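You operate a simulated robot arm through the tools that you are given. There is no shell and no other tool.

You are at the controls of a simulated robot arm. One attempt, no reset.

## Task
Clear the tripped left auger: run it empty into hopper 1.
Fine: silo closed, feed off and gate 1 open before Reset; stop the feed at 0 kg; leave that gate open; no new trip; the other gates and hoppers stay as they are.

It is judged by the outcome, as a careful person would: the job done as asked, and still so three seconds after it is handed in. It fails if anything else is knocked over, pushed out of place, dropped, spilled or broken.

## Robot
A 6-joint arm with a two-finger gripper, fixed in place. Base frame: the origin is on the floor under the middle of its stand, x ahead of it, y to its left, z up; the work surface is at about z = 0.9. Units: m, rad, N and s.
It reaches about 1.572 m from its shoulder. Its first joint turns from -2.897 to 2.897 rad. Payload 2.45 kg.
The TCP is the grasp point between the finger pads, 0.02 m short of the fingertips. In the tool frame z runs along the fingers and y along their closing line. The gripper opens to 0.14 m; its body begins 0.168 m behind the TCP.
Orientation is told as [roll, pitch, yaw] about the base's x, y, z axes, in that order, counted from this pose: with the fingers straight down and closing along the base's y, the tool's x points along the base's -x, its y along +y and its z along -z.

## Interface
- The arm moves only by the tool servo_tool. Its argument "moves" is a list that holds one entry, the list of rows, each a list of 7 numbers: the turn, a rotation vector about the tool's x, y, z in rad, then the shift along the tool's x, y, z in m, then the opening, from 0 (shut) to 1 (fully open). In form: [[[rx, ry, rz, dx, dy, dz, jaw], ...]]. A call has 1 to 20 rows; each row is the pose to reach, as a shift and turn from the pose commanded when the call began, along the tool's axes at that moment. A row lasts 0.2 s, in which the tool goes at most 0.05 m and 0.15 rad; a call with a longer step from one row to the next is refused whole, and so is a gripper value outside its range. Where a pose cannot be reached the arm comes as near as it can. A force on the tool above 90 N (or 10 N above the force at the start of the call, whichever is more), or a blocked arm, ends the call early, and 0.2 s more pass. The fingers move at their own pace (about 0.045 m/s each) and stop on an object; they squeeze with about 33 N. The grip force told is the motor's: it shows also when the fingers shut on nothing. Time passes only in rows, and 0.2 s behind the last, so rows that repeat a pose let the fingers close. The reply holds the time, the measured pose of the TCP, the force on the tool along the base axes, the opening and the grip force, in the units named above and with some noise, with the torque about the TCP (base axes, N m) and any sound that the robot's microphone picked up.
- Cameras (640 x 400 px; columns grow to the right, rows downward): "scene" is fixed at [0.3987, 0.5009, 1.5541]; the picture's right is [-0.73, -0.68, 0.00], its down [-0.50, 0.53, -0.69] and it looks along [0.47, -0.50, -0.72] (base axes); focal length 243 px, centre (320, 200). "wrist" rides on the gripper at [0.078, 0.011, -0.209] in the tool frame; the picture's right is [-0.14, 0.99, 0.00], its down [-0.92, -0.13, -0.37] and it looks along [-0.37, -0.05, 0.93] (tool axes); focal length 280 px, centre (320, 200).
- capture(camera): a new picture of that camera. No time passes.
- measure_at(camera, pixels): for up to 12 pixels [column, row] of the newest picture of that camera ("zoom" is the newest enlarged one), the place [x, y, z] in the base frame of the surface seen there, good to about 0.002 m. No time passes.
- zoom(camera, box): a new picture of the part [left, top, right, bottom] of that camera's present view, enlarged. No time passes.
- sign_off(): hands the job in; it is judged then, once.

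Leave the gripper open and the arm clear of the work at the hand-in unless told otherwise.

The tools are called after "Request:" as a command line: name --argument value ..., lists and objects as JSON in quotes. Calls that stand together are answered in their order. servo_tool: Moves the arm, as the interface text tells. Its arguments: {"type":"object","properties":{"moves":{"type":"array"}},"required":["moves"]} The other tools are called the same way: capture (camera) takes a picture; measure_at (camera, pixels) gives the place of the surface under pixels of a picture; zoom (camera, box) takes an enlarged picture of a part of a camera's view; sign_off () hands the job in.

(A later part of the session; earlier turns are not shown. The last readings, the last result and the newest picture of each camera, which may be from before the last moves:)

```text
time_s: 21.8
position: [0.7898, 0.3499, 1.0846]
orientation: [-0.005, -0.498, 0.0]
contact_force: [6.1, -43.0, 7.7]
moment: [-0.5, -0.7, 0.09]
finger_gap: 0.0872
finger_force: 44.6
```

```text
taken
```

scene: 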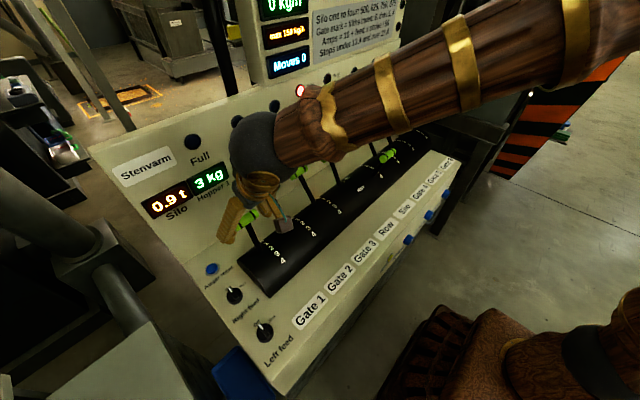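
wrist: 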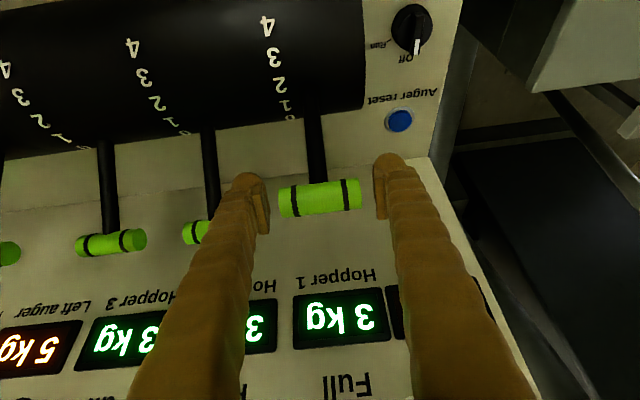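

The lever follows, now near mark ~1.5. A side force of -43 N shows I should sit ~1 mm towards -y. I continue along the arc to mark 4.

Request:
servo_tool --moves '[[[0, 0, 0, 0.0157, -0.0012, -0.0122, 0.2], [0, 0, 0, 0.0327, -0.0012, -0.0226, 0.2], [0, 0, 0, 0.0506, -0.0012, -0.0313, 0.2], [0, 0, 0, 0.0693, -0.0012, -0.0379, 0.2], [0, 0, 0, 0.0886, -0.0012, -0.0426, 0.2], [0, 0, 0, 0.1083, -0.0012, -0.0453, 0.2], [0, 0, 0, 0.1282, -0.0012, -0.0458, 0.2]]]'

Request:
capture --camera "wrist"

Request:
capture --camera "scene"

```text
time_s: 23.4
position: [0.6547, 0.351, 1.0654]
orientation: [0.001, -0.502, -0.001]
contact_force: [-10.1, -6.2, 33.6]
moment: [0.03, -1.54, -0.09]
finger_gap: 0.0872
finger_force: 45.3
```

```text
taken
```

wrist: 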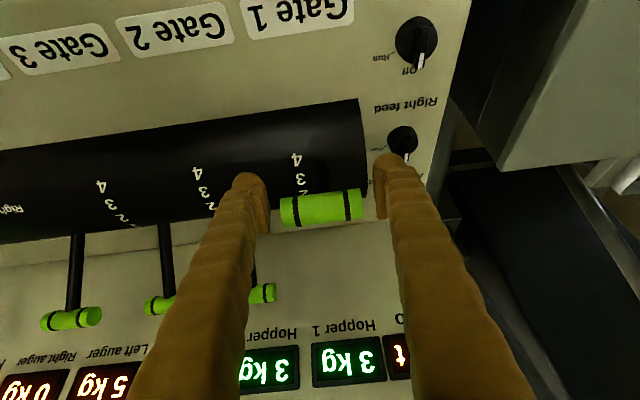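

```text
taken
```

scene: 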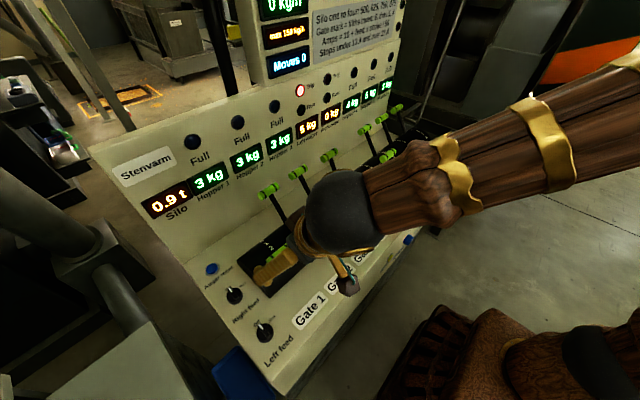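

Lever at roughly mark 3.5. I go the last 6° to mark 4, watching the force for the end stop.

Request:
servo_tool --moves '[[[0, 0, 0, 0.0099, 0, 0.0004, 0.2], [0, 0, 0, 0.0198, 0, 0.0015, 0.2], [0, 0, 0, 0.0232, 0, 0.0019, 0.2]]]'

Request:
capture --camera "wrist"

```text
time_s: 24.2
position: [0.6346, 0.3493, 1.0517]
orientation: [-0.002, -0.502, 0.001]
contact_force: [-7.5, 24.8, 21.6]
moment: [0.08, -1.37, 0.4]
finger_gap: 0.0879
finger_force: 44.7
```

```text
taken
```

wrist: 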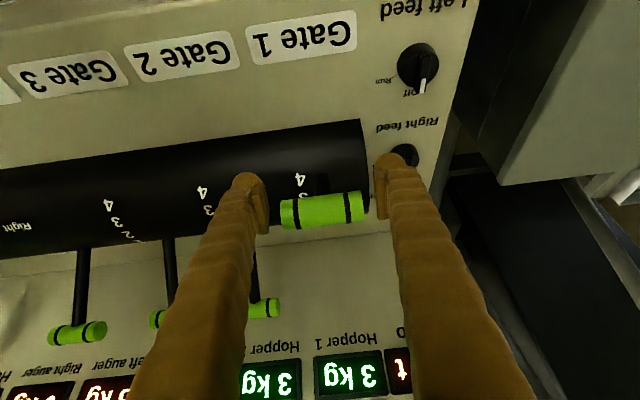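

Request:
zoom --camera "wrist" --box '[240, 140, 400, 240]'

Request:
capture --camera "scene"

Request:
measure_at --camera "wrist" --pixels '[[301, 180], [301, 193], [322, 210], [322, 182], [322, 220]]'

```text
4.00 times, centred on (320, 190) of wrist
```

zoom: 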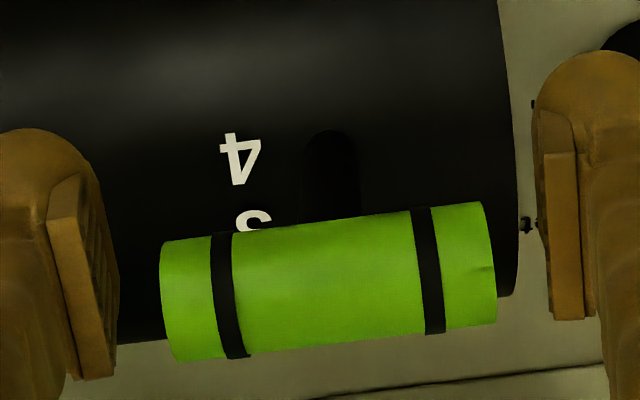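

```text
taken
```

scene: 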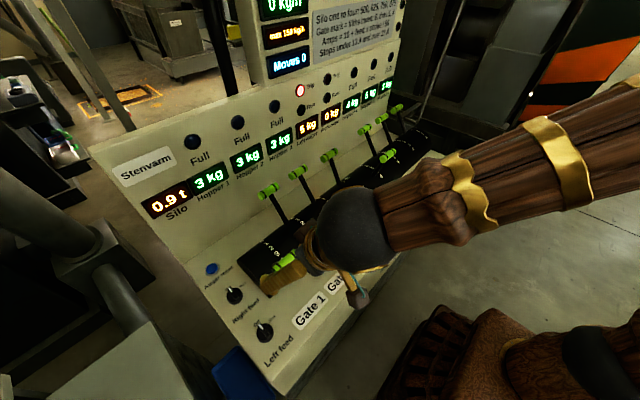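

```text
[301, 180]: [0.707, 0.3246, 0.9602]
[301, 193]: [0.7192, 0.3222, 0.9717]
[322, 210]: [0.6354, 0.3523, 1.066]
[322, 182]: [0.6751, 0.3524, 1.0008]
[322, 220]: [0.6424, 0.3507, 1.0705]
```

The rod stands at mark 4 (handle angle ≈ -37°). I open the jaws and back off along the tool axis.

Request:
servo_tool --moves '[[[0, 0, 0, 0.0232, 0, 0.0019, 0.6], [0, 0, 0, 0.0232, 0, 0.0019, 0.8], [0, 0, 0, 0.0232, 0, 0.0019, 0.9], [0, 0, 0, 0, 0, -0.04, 0.9], [0, 0, 0, 0, 0, -0.08, 0.9], [0, 0, 0, 0, 0, -0.12, 0.9]]]'

Request:
capture --camera "wrist"

Request:
capture --camera "scene"

```text
time_s: 25.6
position: [0.5776, 0.3501, 1.157]
orientation: [-0.002, -0.499, 0.001]
contact_force: [0.5, 0.0, 0.3]
moment: [0.01, 0.01, 0.03]
finger_gap: 0.1258
finger_force: 0.1
```

```text
taken
```

wrist: 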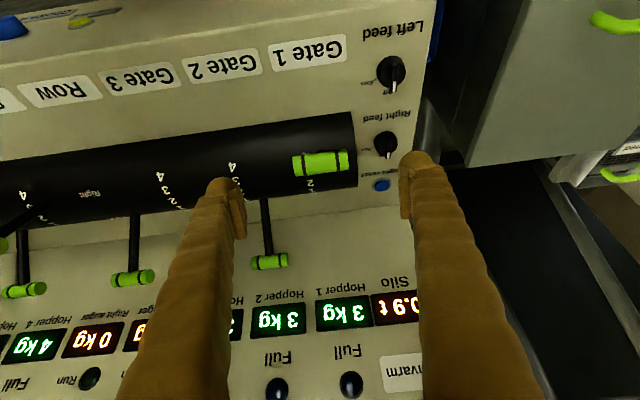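

```text
taken
```

scene: 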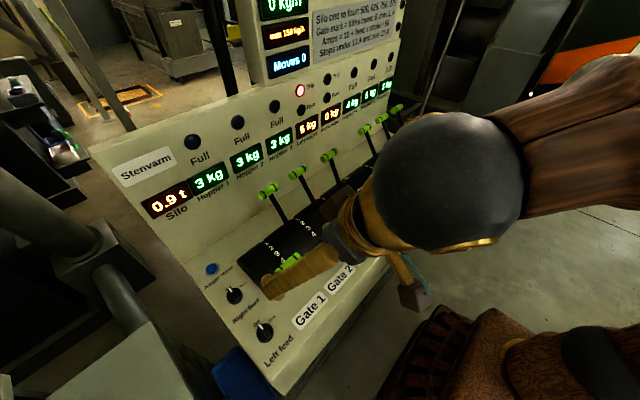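

I measure the gate 1 handle after release to check where it settled.

Request:
measure_at --camera "wrist" --pixels '[[320, 162], [300, 163], [345, 160], [320, 154], [320, 170]]'

Request:
zoom --camera "wrist" --box '[260, 110, 400, 200]'

```text
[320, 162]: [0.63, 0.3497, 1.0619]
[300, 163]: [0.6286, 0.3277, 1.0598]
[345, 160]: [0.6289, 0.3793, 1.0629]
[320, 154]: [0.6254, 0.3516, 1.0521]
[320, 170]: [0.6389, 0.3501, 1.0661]
```

```text
4.44 times, centred on (330, 155) of wrist
```

zoom: 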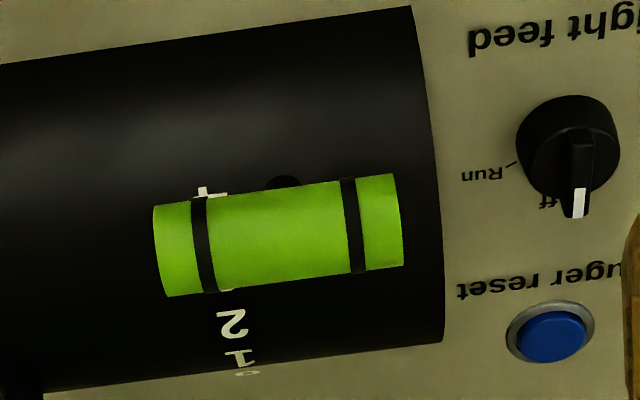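

Gate 1 settled symmetric to its closed position: exactly at mark 4. Next the silo lever: I move across at safe height with the jaws closing, to just in front of its handle (0.69, -0.117, 1.08).

Request:
servo_tool --moves '[[[0, 0.1, 0, -0.0097, -0.046, -0.0061, 0.5], [0, 0.2, 0, -0.0194, -0.092, -0.0122, 0.2], [0, 0.3, 0, -0.0291, -0.138, -0.0183, 0], [0, 0.35, 0, -0.0388, -0.184, -0.0244, 0], [0, 0.35, 0, -0.0388, -0.231, -0.0244, 0], [0, 0.35, 0, -0.0388, -0.278, -0.0244, 0], [0, 0.35, 0, -0.0388, -0.325, -0.0244, 0], [0, 0.35, 0, -0.0388, -0.372, -0.0244, 0], [0, 0.35, 0, -0.0388, -0.42, -0.0244, 0], [0, 0.35, 0, -0.0388, -0.467, -0.0244, 0]]]'

Request:
capture --camera "wrist"

Request:
capture --camera "scene"

```text
time_s: 27.8
position: [0.6024, -0.1176, 1.1986]
orientation: [-0.002, -0.148, 0.001]
contact_force: [0.0, 0.7, 0.4]
moment: [-0.03, 0.01, -0.01]
finger_gap: 0.0001
finger_force: 29.6
```

```text
taken
```

wrist: 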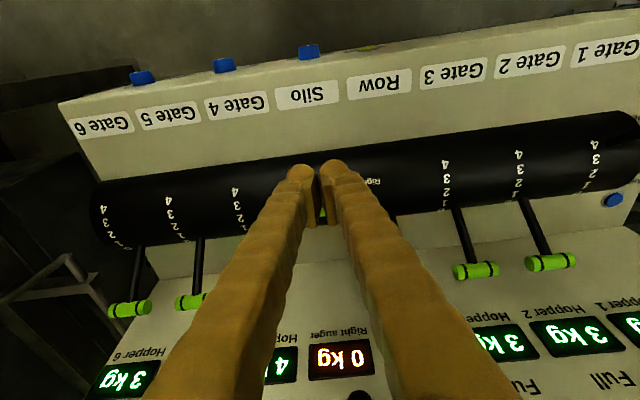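

```text
taken
```

scene: 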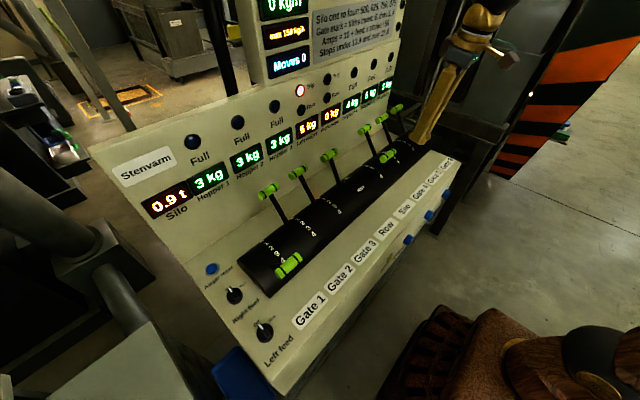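

Jaws shut, tool in front of the silo handle. I go straight down to TCP z ≈ 1.065, still 5 cm in front of the handle.

Request:
servo_tool --moves '[[[0, 0, 0, 0.005, 0, 0.0331, 0], [0, 0, 0, 0.0099, 0, 0.0662, 0], [0, 0, 0, 0.0149, 0, 0.0994, 0], [0, 0, 0, 0.0198, 0, 0.1325, 0]]]'

Request:
capture --camera "wrist"

Request:
capture --camera "scene"

```text
time_s: 28.8
position: [0.6017, -0.1176, 1.0642]
orientation: [0.0, -0.149, 0.001]
contact_force: [-0.1, 0.0, -0.3]
moment: [0.0, 0.01, -0.01]
finger_gap: 0.0002
finger_force: 29.4
```

```text
taken
```

wrist: 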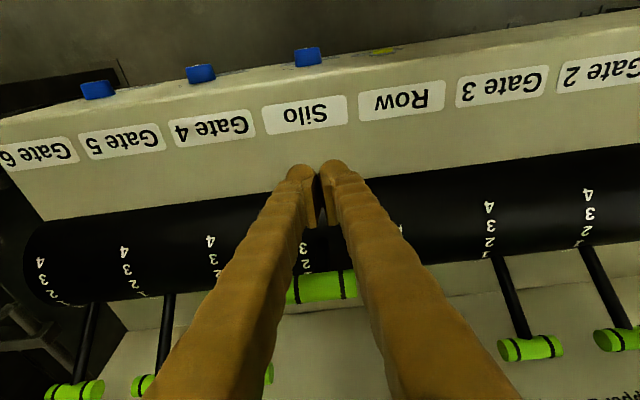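

```text
taken
```

scene: 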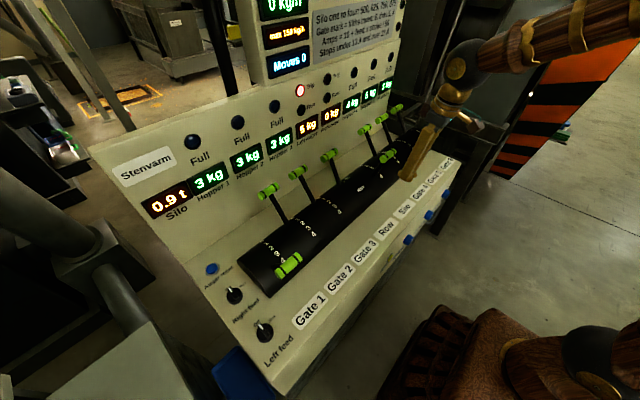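

The silo handle (319,287) is directly behind the closed fingers. I push straight ahead (+x) by 0.16 m in slow steps.

Request:
servo_tool --moves '[[[0, 0, 0, -0.0198, 0, 0.003, 0], [0, 0, 0, -0.0396, 0, 0.0059, 0], [0, 0, 0, -0.0593, 0, 0.0089, 0], [0, 0, 0, -0.0791, 0, 0.0118, 0], [0, 0, 0, -0.0989, 0, 0.0148, 0], [0, 0, 0, -0.1187, 0, 0.0177, 0], [0, 0, 0, -0.1385, 0, 0.0207, 0], [0, 0, 0, -0.1582, 0, 0.0236, 0]]]'

Request:
capture --camera "wrist"

Request:
capture --camera "scene"

```text
time_s: 30.6
position: [0.7608, -0.1165, 1.0623]
orientation: [0.0, -0.151, 0.0]
contact_force: [0.2, -0.4, -0.4]
moment: [0.03, -0.01, -0.04]
finger_gap: 0.0
finger_force: 29.5
```

```text
taken
```

wrist: 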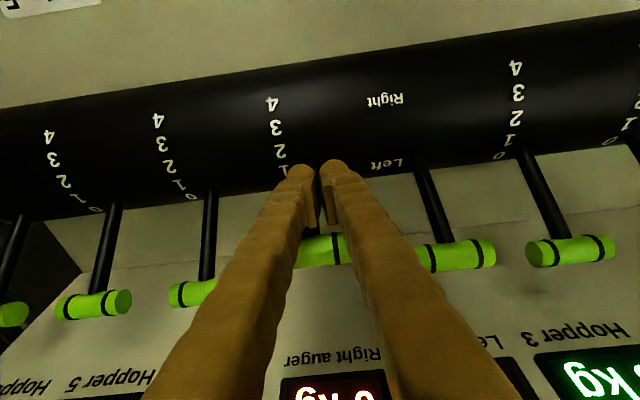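

```text
taken
```

scene: 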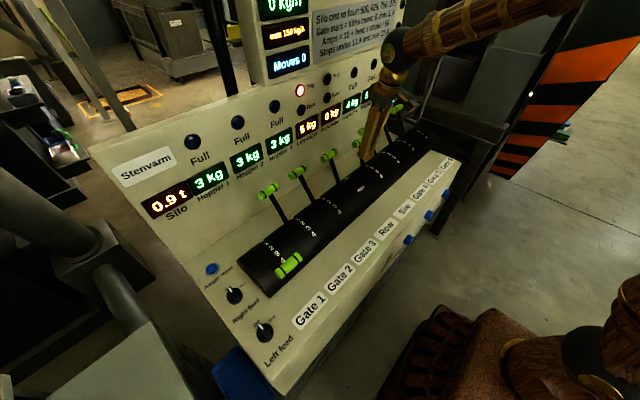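

The lever has moved ahead of the fingers (handle at ~(320,250)). I measure where it stands.

Request:
measure_at --camera "wrist" --pixels '[[310, 252], [338, 248], [310, 244], [455, 256], [190, 293], [570, 250], [95, 304], [320, 258]]'

Request:
zoom --camera "wrist" --box '[220, 140, 420, 300]'

```text
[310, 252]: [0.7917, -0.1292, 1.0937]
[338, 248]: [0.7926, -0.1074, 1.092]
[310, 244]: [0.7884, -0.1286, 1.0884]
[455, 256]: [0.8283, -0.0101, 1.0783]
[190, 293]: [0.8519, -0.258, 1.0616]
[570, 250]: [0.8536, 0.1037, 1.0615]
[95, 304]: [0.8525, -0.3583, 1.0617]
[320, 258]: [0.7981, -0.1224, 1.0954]
```

```text
2.50 times, centred on (320, 220) of wrist
```

zoom: 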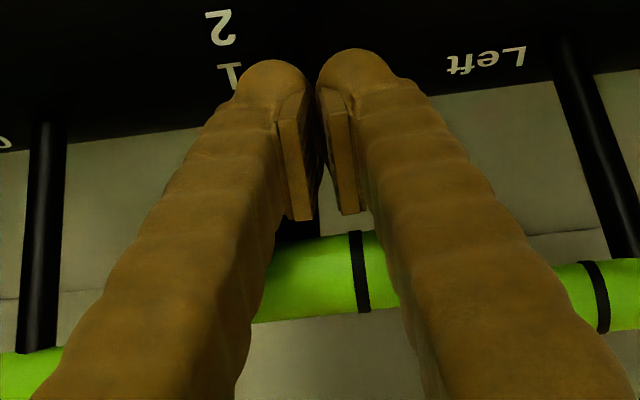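

The silo lever is at about mark 1. I keep pushing 0.05 m more in small steps.

Request:
servo_tool --moves '[[[0, 0, 0, -0.0119, 0, 0.0018, 0], [0, 0, 0, -0.0237, 0, 0.0035, 0], [0, 0, 0, -0.0356, 0, 0.0053, 0], [0, 0, 0, -0.0475, 0, 0.0071, 0]]]'

Request:
capture --camera "wrist"

Request:
zoom --camera "wrist" --box '[220, 140, 420, 300]'

```text
time_s: 31.6
position: [0.8094, -0.1184, 1.064]
orientation: [0.0, -0.15, 0.001]
contact_force: [0.0, -0.6, 0.4]
moment: [0.0, 0.03, 0.02]
finger_gap: 0.0
finger_force: 29.7
```

```text
taken
```

wrist: 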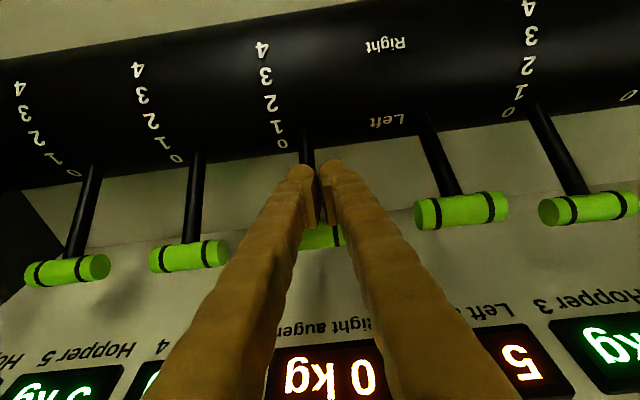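

```text
2.50 times, centred on (320, 220) of wrist
```

zoom: 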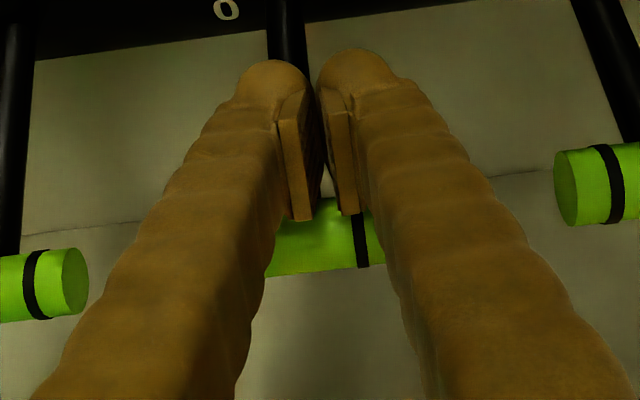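

The silo lever seems to have snapped to 0 (no force left). I measure it against the closed neighbours.

Request:
measure_at --camera "wrist" --pixels '[[312, 240], [335, 237], [188, 256], [588, 208], [66, 271], [320, 245], [306, 150]]'

Request:
capture --camera "scene"

```text
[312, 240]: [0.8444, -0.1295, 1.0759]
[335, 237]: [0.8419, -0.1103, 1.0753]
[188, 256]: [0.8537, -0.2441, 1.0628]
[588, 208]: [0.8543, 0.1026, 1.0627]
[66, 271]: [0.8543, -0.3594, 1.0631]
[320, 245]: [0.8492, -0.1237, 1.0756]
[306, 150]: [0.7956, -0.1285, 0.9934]
```

```text
taken
```

scene: 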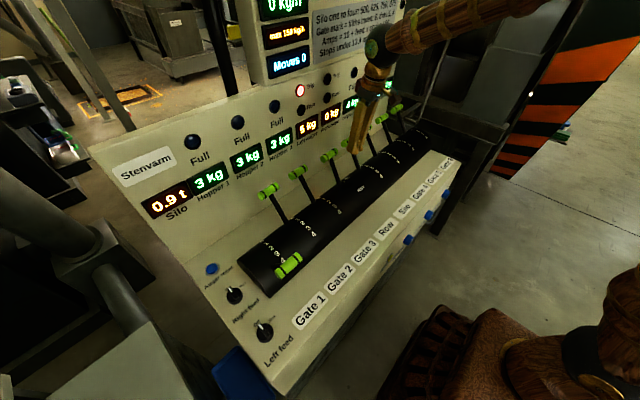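

The silo handle is ~1 cm short of the closed neighbours (0.844/1.076 versus 0.854/1.063). I push a further 8 mm, gently.

Request:
servo_tool --moves '[[[0, 0, 0, -0.004, 0, 0.0006, 0], [0, 0, 0, -0.0079, 0, 0.0012, 0]]]'

Request:
capture --camera "wrist"

Request:
measure_at --camera "wrist" --pixels '[[312, 237], [335, 234], [318, 230], [318, 243]]'

```text
time_s: 32.2
position: [0.8173, -0.1183, 1.0626]
orientation: [0.0, -0.15, 0.0]
contact_force: [0.4, 0.2, 0.7]
moment: [0.01, -0.02, 0.03]
finger_gap: 0.0
finger_force: 29.5
```

```text
taken
```

wrist: 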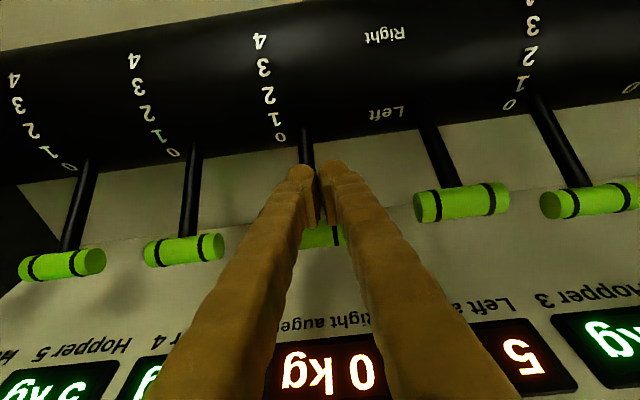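

```text
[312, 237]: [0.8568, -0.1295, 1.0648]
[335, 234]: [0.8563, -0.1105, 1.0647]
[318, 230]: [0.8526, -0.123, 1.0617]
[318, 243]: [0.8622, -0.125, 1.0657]
```

The silo handle now matches the closed gates (0.853, 1.062). I back away from it and lift clear, then view the panel.

Request:
servo_tool --moves '[[[0, 0, 0, 0.0297, 0, -0.0045, 0], [0, 0, 0, 0.0593, 0, -0.0089, 0], [0, 0, 0, 0.0524, 0, -0.0551, 0], [0, 0, 0, 0.0455, 0, -0.1012, 0], [0, 0, 0, 0.0386, 0, -0.1474, 0], [0, 0, 0, 0.0786, 0, -0.1474, 0.1], [0, 0, 0, 0.1186, 0, -0.1474, 0.3]]]'

Request:
capture --camera "scene"

Request:
capture --camera "wrist"

Request:
zoom --camera "scene" --box '[230, 80, 450, 280]'

```text
time_s: 33.8
position: [0.6761, -0.1185, 1.191]
orientation: [0.001, -0.149, -0.002]
contact_force: [0.1, -0.7, -1.7]
moment: [0.0, 0.03, 0.0]
finger_gap: 0.0422
finger_force: 0.0
```

```text
taken
```

scene: 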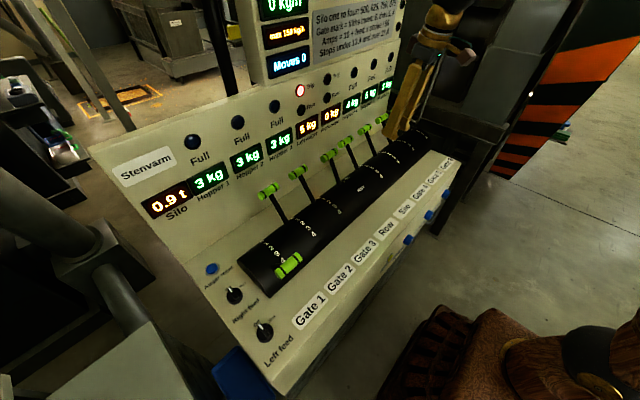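

```text
taken
```

wrist: 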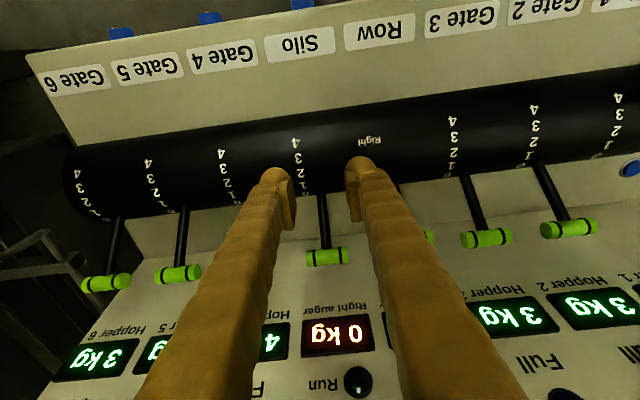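

```text
2.00 times, centred on (340, 180) of scene
```

zoom: 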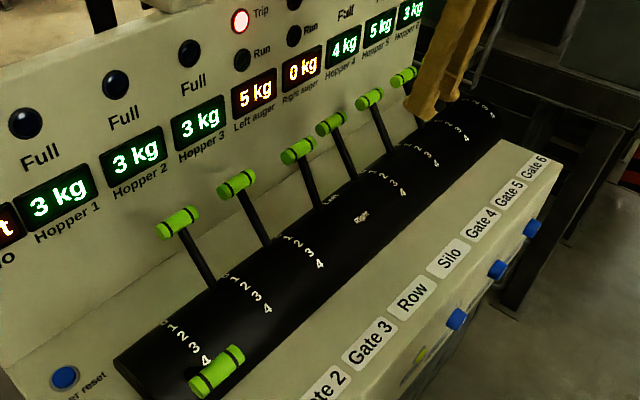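

Silo is lined up with the closed gates; gate 1 stands at 4. I verify by measuring silo, row, gates 4 and 3 from this view.

Request:
measure_at --camera "wrist" --pixels '[[327, 257], [105, 283], [178, 274], [485, 237], [569, 228], [430, 238]]'

Request:
measure_at --camera "scene" --pixels '[[212, 269], [205, 262], [220, 275], [364, 130], [350, 142], [329, 155], [381, 118], [396, 108], [290, 264]]'

Request:
zoom --camera "scene" --box '[185, 245, 265, 295]'

```text
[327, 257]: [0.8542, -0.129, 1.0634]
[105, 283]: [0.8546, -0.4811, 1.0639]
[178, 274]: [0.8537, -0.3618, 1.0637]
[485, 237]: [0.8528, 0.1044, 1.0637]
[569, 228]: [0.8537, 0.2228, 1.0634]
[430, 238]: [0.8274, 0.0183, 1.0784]
```

```text
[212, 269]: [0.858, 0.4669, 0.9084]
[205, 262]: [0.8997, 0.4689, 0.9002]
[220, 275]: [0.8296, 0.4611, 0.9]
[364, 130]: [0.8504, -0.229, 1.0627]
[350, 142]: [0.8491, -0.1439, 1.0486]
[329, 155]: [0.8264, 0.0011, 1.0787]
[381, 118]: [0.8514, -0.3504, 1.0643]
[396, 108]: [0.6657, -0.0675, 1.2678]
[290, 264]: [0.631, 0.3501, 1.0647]
```

```text
8.00 times, centred on (225, 270) of scene
```

zoom: 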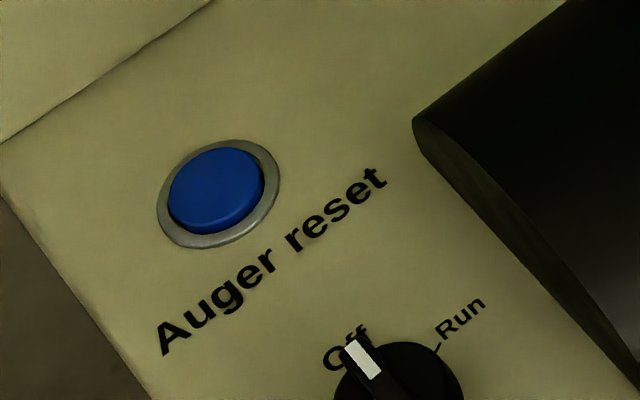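

All verified: silo closed, gate 1 at 4, others untouched, left feed off. Next the Auger reset button, cap centre ≈ (0.859, 0.466, 0.908). I'll press with a single fingertip (the -y finger), so I move to TCP ≈ (0.853, 0.513, 1.19) with a 0.06 m gap and 0.3 rad tilt.

Request:
servo_tool --moves '[[[0, -0.03, 0, -0.0125, 0.0451, 0.0019, 0.43], [0, -0.06, 0, -0.025, 0.0903, 0.0037, 0.43], [0, -0.09, 0, -0.0375, 0.1354, 0.0056, 0.43], [0, -0.12, 0, -0.05, 0.1806, 0.0075, 0.43], [0, -0.15, 0, -0.0625, 0.2257, 0.0093, 0.43], [0, -0.15, 0, -0.075, 0.2708, 0.0112, 0.43], [0, -0.15, 0, -0.0875, 0.316, 0.013, 0.43], [0, -0.15, 0, -0.1, 0.3611, 0.0149, 0.43], [0, -0.15, 0, -0.1125, 0.4063, 0.0168, 0.43], [0, -0.15, 0, -0.125, 0.4514, 0.0186, 0.43], [0, -0.15, 0, -0.1375, 0.4965, 0.0205, 0.43], [0, -0.15, 0, -0.15, 0.5417, 0.0224, 0.43], [0, -0.15, 0, -0.1625, 0.5868, 0.0242, 0.43], [0, -0.15, 0, -0.175, 0.632, 0.0261, 0.43]]]'

Request:
capture --camera "wrist"

Request:
capture --camera "scene"

```text
time_s: 36.8
position: [0.8559, 0.514, 1.1949]
orientation: [-0.001, -0.302, 0.0]
contact_force: [-0.7, -0.7, 0.1]
moment: [0.05, 0.02, 0.03]
finger_gap: 0.0601
finger_force: 0.1
```

```text
taken
```

wrist: 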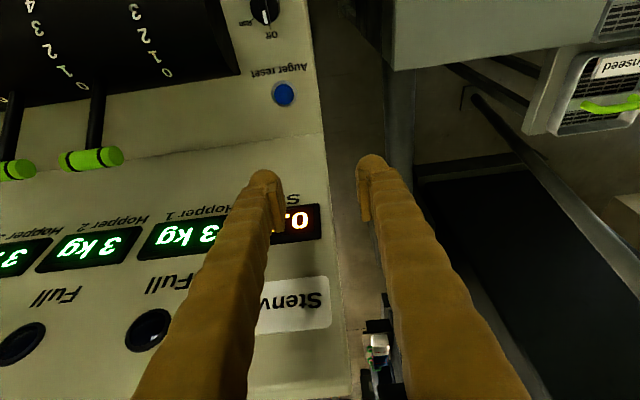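

```text
taken
```

scene: 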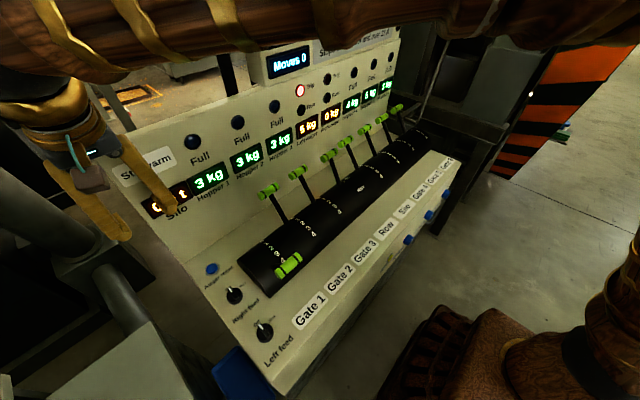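

I check for obstacles beside the panel where the other finger will go down, and re-measure the button.

Request:
measure_at --camera "wrist" --pixels '[[400, 130], [345, 120], [440, 40], [440, 66], [400, 180], [283, 94], [283, 86], [283, 102], [272, 94], [294, 94], [320, 150], [262, 178]]'

Request:
zoom --camera "wrist" --box '[230, 50, 430, 220]'

```text
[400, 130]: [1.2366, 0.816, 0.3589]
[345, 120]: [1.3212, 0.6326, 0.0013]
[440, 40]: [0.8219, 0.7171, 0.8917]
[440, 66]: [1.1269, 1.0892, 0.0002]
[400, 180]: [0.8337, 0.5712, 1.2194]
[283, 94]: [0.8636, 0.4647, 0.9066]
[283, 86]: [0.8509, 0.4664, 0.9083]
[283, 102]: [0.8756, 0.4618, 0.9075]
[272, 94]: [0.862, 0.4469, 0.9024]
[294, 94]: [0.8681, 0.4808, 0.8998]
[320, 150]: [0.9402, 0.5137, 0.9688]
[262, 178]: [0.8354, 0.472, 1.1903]
```

```text
2.35 times, centred on (330, 135) of wrist
```

zoom: 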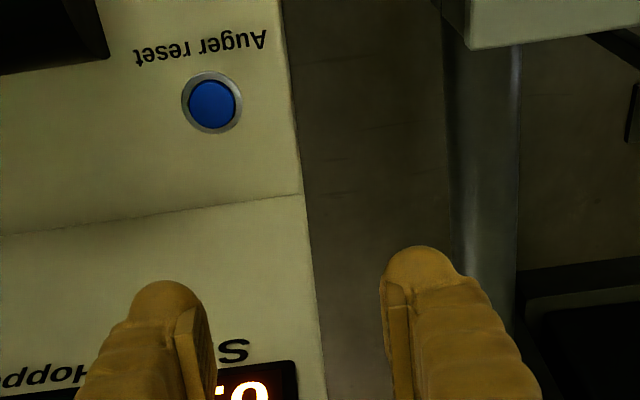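

The area beside the panel is empty down to the floor. The -y fingertip is at about (0.862, 0.4665), right above the button. I go straight down 0.235 m, stopping ~3 cm above it.

Request:
servo_tool --moves '[[[0, 0, 0, 0.0116, 0, 0.0374, 0.43], [0, 0, 0, 0.0233, 0, 0.0748, 0.43], [0, 0, 0, 0.0349, 0, 0.1122, 0.43], [0, 0, 0, 0.0466, 0, 0.1496, 0.43], [0, 0, 0, 0.0582, 0, 0.187, 0.43], [0, 0, 0, 0.0699, 0, 0.2244, 0.43]]]'

Request:
capture --camera "wrist"

Request:
capture --camera "scene"

```text
time_s: 38.2
position: [0.8556, 0.5141, 0.9574]
orientation: [0.0, -0.3, -0.002]
contact_force: [0.2, 0.0, 1.7]
moment: [0.0, 0.03, -0.01]
finger_gap: 0.0603
finger_force: 0.1
```

```text
taken
```

wrist: 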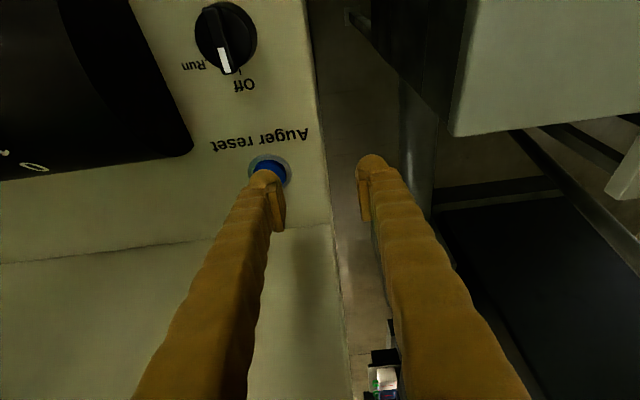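

```text
taken
```

scene: 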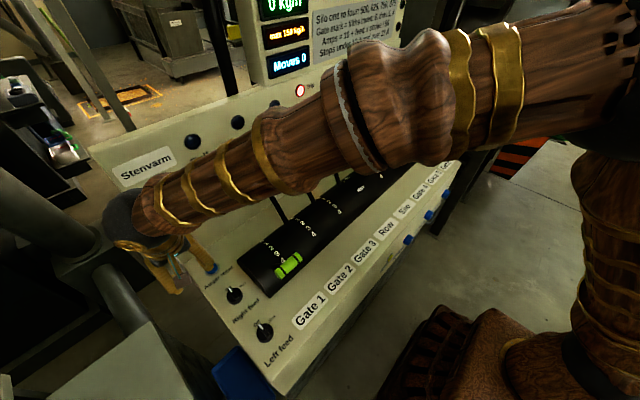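

Request:
zoom --camera "wrist" --box '[220, 130, 340, 210]'

Request:
zoom --camera "scene" --box '[100, 190, 260, 310]'

Request:
measure_at --camera "wrist" --pixels '[[265, 175], [270, 165], [255, 185], [263, 160], [288, 180], [278, 170]]'

```text
5.00 times, centred on (280, 170) of wrist
```

zoom: 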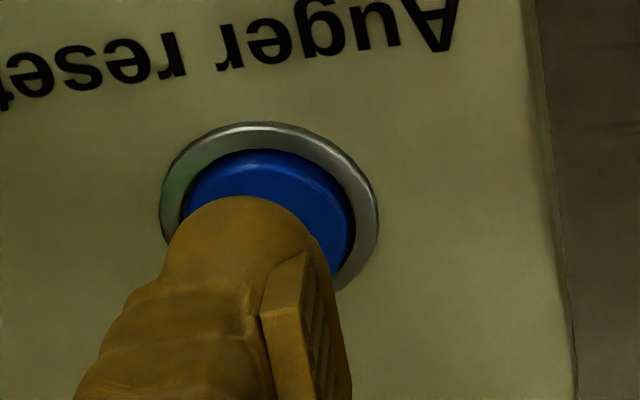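

```text
3.33 times, centred on (180, 250) of scene
```

zoom: 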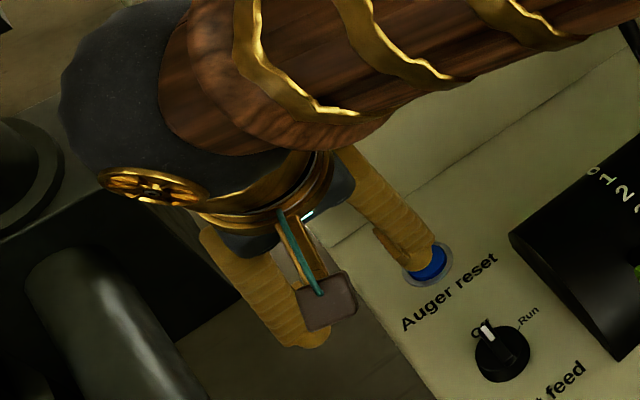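

```text
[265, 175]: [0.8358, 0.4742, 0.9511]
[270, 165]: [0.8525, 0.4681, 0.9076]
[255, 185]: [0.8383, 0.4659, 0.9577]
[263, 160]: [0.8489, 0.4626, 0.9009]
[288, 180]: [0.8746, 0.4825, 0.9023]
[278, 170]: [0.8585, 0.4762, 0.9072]
```

The fingertip is right above the cap, ~3 cm to go. I press down slowly to about 4–5 mm of travel.

Request:
servo_tool --moves '[[[0, 0, 0, 0.0036, 0, 0.0115, 0.43], [0, 0, 0, 0.0068, 0, 0.0219, 0.43], [0, 0, 0, 0.0083, 0, 0.0267, 0.43], [0, 0, 0, 0.0092, 0, 0.0296, 0.43], [0, 0, 0, 0.0098, 0, 0.0315, 0.43], [0, 0, 0, 0.0104, 0, 0.0334, 0.43]]]'

Request:
capture --camera "scene"

Request:
zoom --camera "wrist" --box '[220, 130, 340, 210]'

```text
time_s: 39.6
position: [0.8526, 0.5151, 0.9244]
orientation: [0.0, -0.3, -0.001]
contact_force: [-2.2, -0.5, 4.8]
moment: [-0.25, 0.05, -0.05]
finger_gap: 0.0609
finger_force: 0.4
heard: click
```

```text
taken
```

scene: 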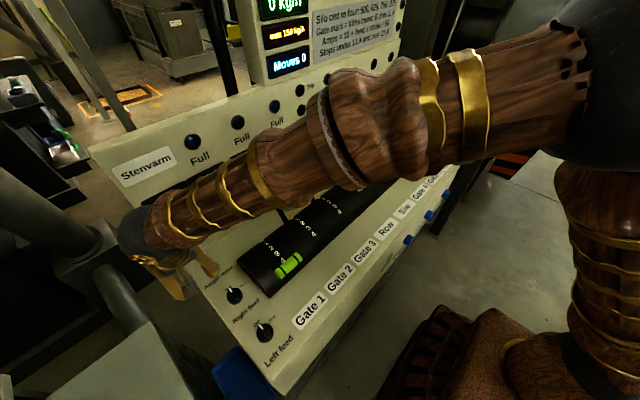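

```text
5.00 times, centred on (280, 170) of wrist
```

zoom: 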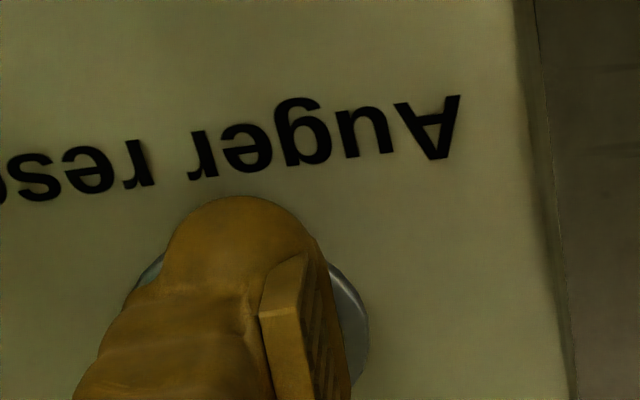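

A click was heard and the trip lamp at (300,91) looks dark. I lift off straight up to z≈1.10 and check.

Request:
servo_tool --moves '[[[0, 0, 0, -0.0089, 0, -0.0286, 0.43], [0, 0, 0, -0.0223, 0, -0.0716, 0.43], [0, 0, 0, -0.0357, 0, -0.1146, 0.43], [0, 0, 0, -0.0491, 0, -0.1575, 0.43]]]'

Request:
capture --camera "scene"

Request:
zoom --camera "scene" --box '[240, 60, 400, 160]'

Request:
capture --camera "wrist"

```text
time_s: 40.6
position: [0.8543, 0.5131, 1.0851]
orientation: [-0.002, -0.299, 0.0]
contact_force: [0.5, 0.0, -0.7]
moment: [-0.02, 0.0, -0.03]
finger_gap: 0.0604
finger_force: 0.1
```

```text
taken
```

scene: 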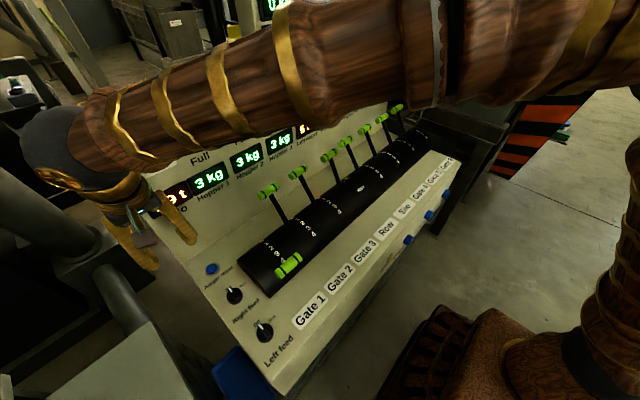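

```text
4.00 times, centred on (320, 110) of scene
```

zoom: 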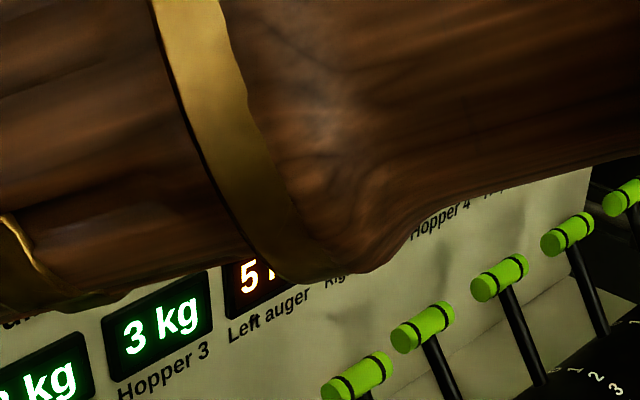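

```text
taken
```

wrist: 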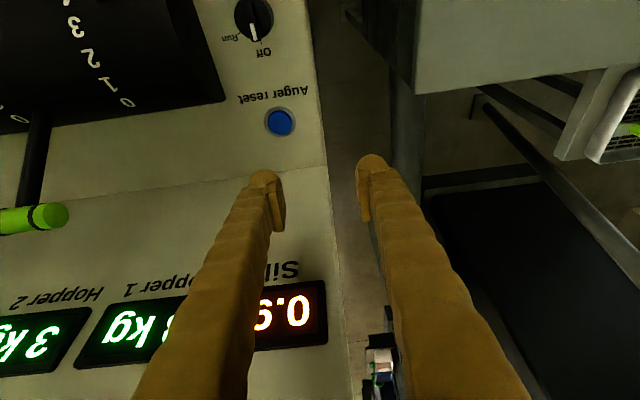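

The button popped back. Now I return to the left feed knob: move to TCP ≈ (0.614, 0.4655, 1.085) upright, jaws at ~0.03 m (staying clear of gate 1's handle at y<0.394).

Request:
servo_tool --moves '[[[0, 0.05, 0, 0, 0, -0.02, 0.22], [0, 0.1, 0, 0.0383, -0.0079, -0.0318, 0.22], [0, 0.2, 0, 0.0765, -0.0158, -0.0437, 0.22], [0, 0.3, 0, 0.1148, -0.0237, -0.0555, 0.22], [0, 0.3, 0, 0.1531, -0.0316, -0.0673, 0.22], [0, 0.3, 0, 0.1914, -0.0396, -0.0792, 0.22], [0, 0.3, 0, 0.2296, -0.0476, -0.091, 0.22]]]'

Request:
capture --camera "wrist"

Request:
capture --camera "scene"

```text
time_s: 42.2
position: [0.6081, 0.4661, 1.1074]
orientation: [-0.002, 0.001, 0.0]
contact_force: [-0.6, -0.1, -0.4]
moment: [-0.02, 0.04, 0.0]
finger_gap: 0.0308
finger_force: 0.0
```

```text
taken
```

wrist: 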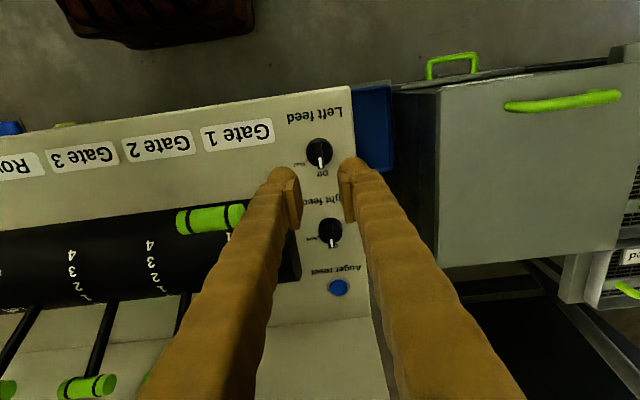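

```text
taken
```

scene: 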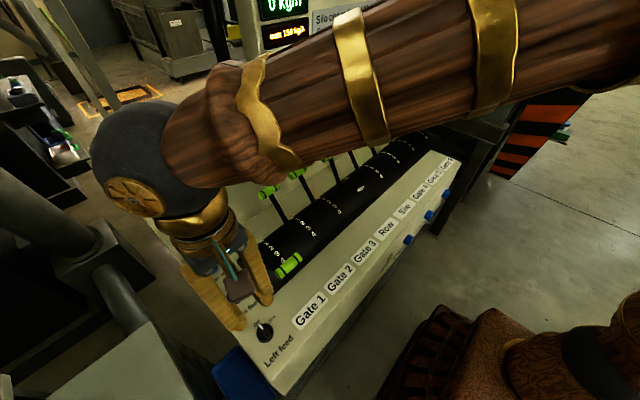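

I shift 6 mm ahead and descend to z≈0.975 first, then look at the alignment.

Request:
servo_tool --moves '[[[0, 0, 0, -0.006, -0.0005, 0.04, 0.22], [0, 0, 0, -0.006, -0.0005, 0.08, 0.22], [0, 0, 0, -0.006, -0.0005, 0.115, 0.22], [0, 0, 0, -0.006, -0.0005, 0.132, 0.22]]]'

Request:
zoom --camera "wrist" --box '[240, 120, 400, 220]'

Request:
capture --camera "scene"

Request:
capture --camera "wrist"

```text
time_s: 43.2
position: [0.6145, 0.4657, 0.974]
orientation: [0.002, 0.002, 0.0]
contact_force: [-0.6, 0.2, 0.1]
moment: [-0.02, 0.01, 0.01]
finger_gap: 0.0308
finger_force: 0.0
```

```text
4.00 times, centred on (320, 170) of wrist
```

zoom: 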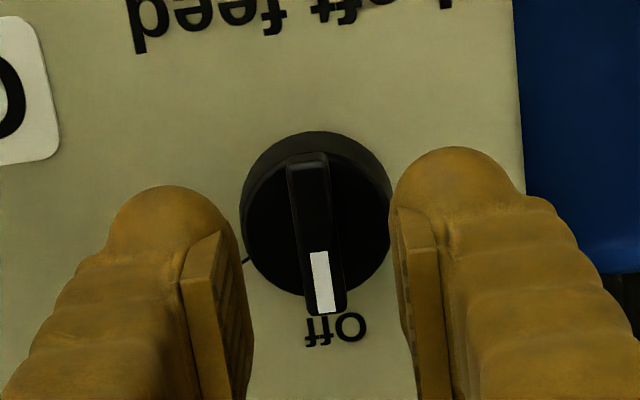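

```text
taken
```

scene: 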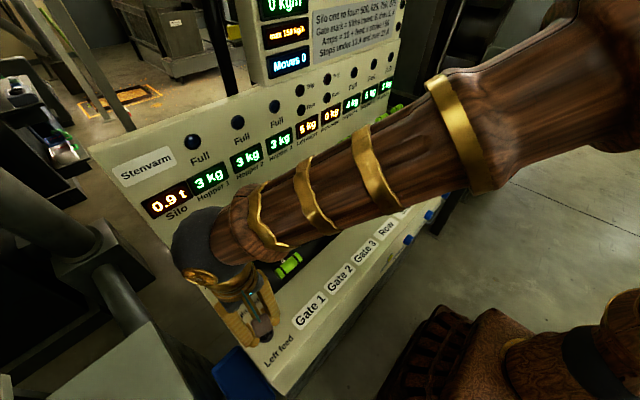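

```text
taken
```

wrist: 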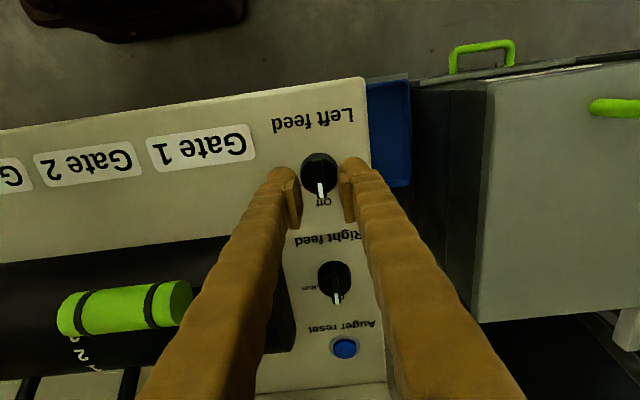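

The trip lamp at (300,91) is now dark. I zoom into the display row to confirm before restarting the feed.

Request:
zoom --camera "scene" --box '[240, 60, 400, 160]'

Request:
zoom --camera "scene" --box '[130, 120, 290, 220]'

```text
4.00 times, centred on (320, 110) of scene
```

zoom: 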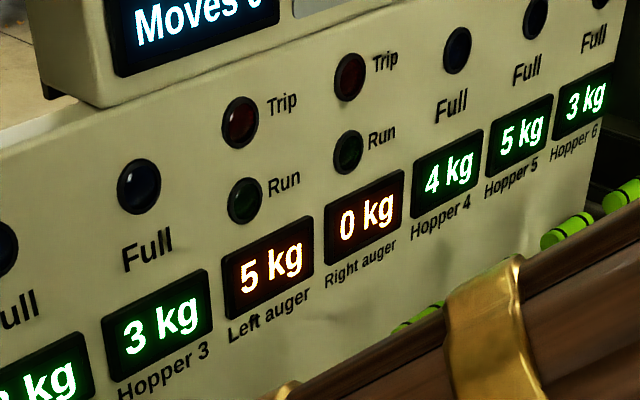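

```text
4.00 times, centred on (210, 170) of scene
```

zoom: 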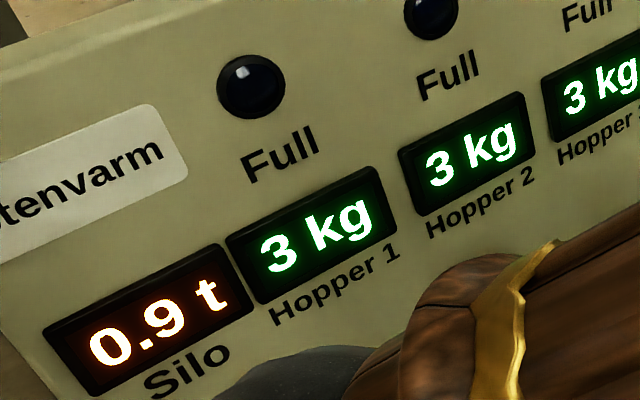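

Trip is cleared, left auger still 5 kg, hopper 1 3 kg. I lower onto the knob bar and close the jaws.

Request:
servo_tool --moves '[[[0, 0, 0, 0, 0, 0.016, 0.22], [0, 0, 0, 0, 0, 0.031, 0.22], [0, 0, 0, 0, 0, 0.031, 0.1], [0, 0, 0, 0, 0, 0.031, 0.0], [0, 0, 0, 0, 0, 0.031, 0.0]]]'

```text
time_s: 44.4
position: [0.6135, 0.4656, 0.944]
orientation: [-0.002, 0.0, 0.002]
contact_force: [1.3, -12.4, -0.2]
moment: [-0.15, -0.13, 0.01]
finger_gap: 0.0092
finger_force: 36.2
```

Gripped with little side force. All preconditions hold (silo 0, gate 1 at 4, reset done, trip dark). I now turn the knob clockwise by 1.05 rad to Run.

Request:
servo_tool --moves '[[[0, 0, 0.14, 0, -0.0004, 0, 0], [0, 0, 0.28, 0, -0.0004, 0, 0], [0, 0, 0.42, 0, -0.0004, 0, 0], [0, 0, 0.56, 0, -0.0004, 0, 0], [0, 0, 0.7, 0, -0.0004, 0, 0], [0, 0, 0.84, 0, -0.0004, 0, 0], [0, 0, 0.95, 0, -0.0004, 0, 0], [0, 0, 1.05, 0, -0.0004, 0, 0]]]'

Request:
capture --camera "scene"

Request:
zoom --camera "scene" --box '[180, 60, 340, 200]'

```text
time_s: 46.2
position: [0.6144, 0.4672, 0.9433]
orientation: [0.001, 0.002, -1.052]
contact_force: [-6.3, 5.6, 23.8]
moment: [0.08, 0.08, 0.19]
finger_gap: 0.0077
finger_force: 35.5
```

```text
taken
```

scene: 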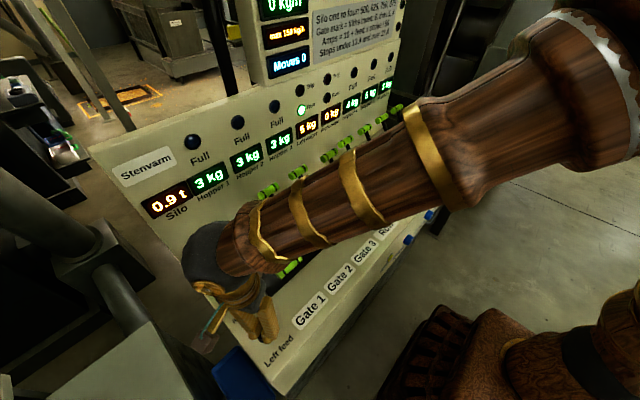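

```text
2.86 times, centred on (260, 130) of scene
```

zoom: 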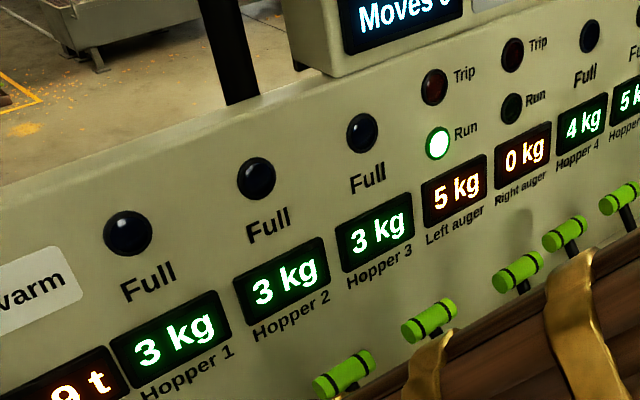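

The left auger's Run lamp is lit, 5 kg so far. I hold the grip and wait about half a second at a time, reading the display.

Request:
servo_tool --moves '[[[0, 0, 0, 0, 0, 0, 0], [0, 0, 0, 0, 0, 0, 0]]]'

Request:
zoom --camera "scene" --box '[180, 60, 340, 200]'

```text
time_s: 46.8
position: [0.614, 0.4661, 0.9439]
orientation: [0.001, 0.002, -1.05]
contact_force: [-5.1, 9.1, 35.3]
moment: [0.16, 0.13, 0.13]
finger_gap: 0.0078
finger_force: 35.4
```

```text
2.86 times, centred on (260, 130) of scene
```

zoom: 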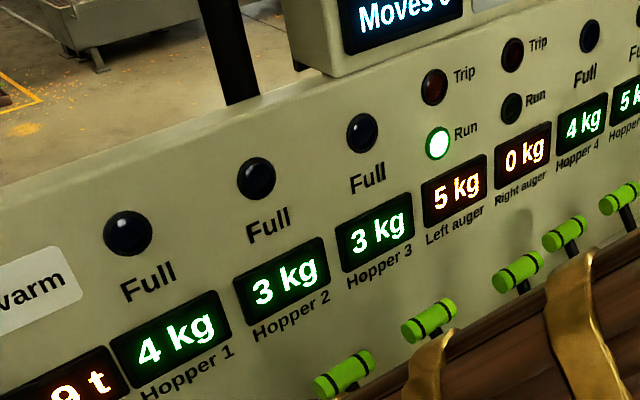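

Hopper 1 already reads 4 kg. Waiting a little more.

Request:
servo_tool --moves '[[[0, 0, 0, 0, 0, 0, 0], [0, 0, 0, 0, 0, 0, 0]]]'

Request:
zoom --camera "scene" --box '[180, 60, 340, 200]'

```text
time_s: 47.4
position: [0.6129, 0.4661, 0.9438]
orientation: [0.001, 0.002, -1.052]
contact_force: [-1.9, 12.4, 42.7]
moment: [0.15, 0.01, 0.06]
finger_gap: 0.008
finger_force: 35.3
```

```text
2.86 times, centred on (260, 130) of scene
```

zoom: 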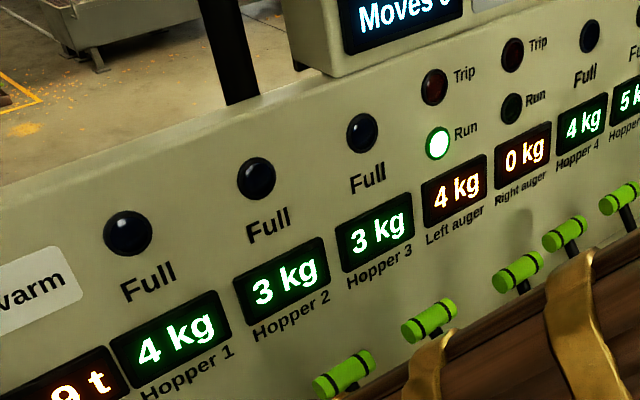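

Left auger 4 kg. The upward force is creeping up, so I ease the command by 1 mm while waiting.

Request:
servo_tool --moves '[[[0, 0, 0, 0, 0, -0.001, 0], [0, 0, 0, 0, 0, -0.001, 0]]]'

Request:
zoom --camera "scene" --box '[180, 60, 340, 200]'

```text
time_s: 48.0
position: [0.6139, 0.4654, 0.944]
orientation: [0.001, 0.0, -1.05]
contact_force: [18.6, 15.9, 22.5]
moment: [0.24, -0.26, 0.11]
finger_gap: 0.0077
finger_force: 35.0
```

```text
2.86 times, centred on (260, 130) of scene
```

zoom: 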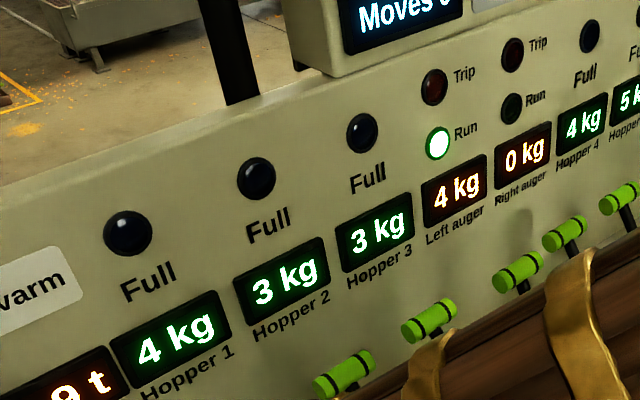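

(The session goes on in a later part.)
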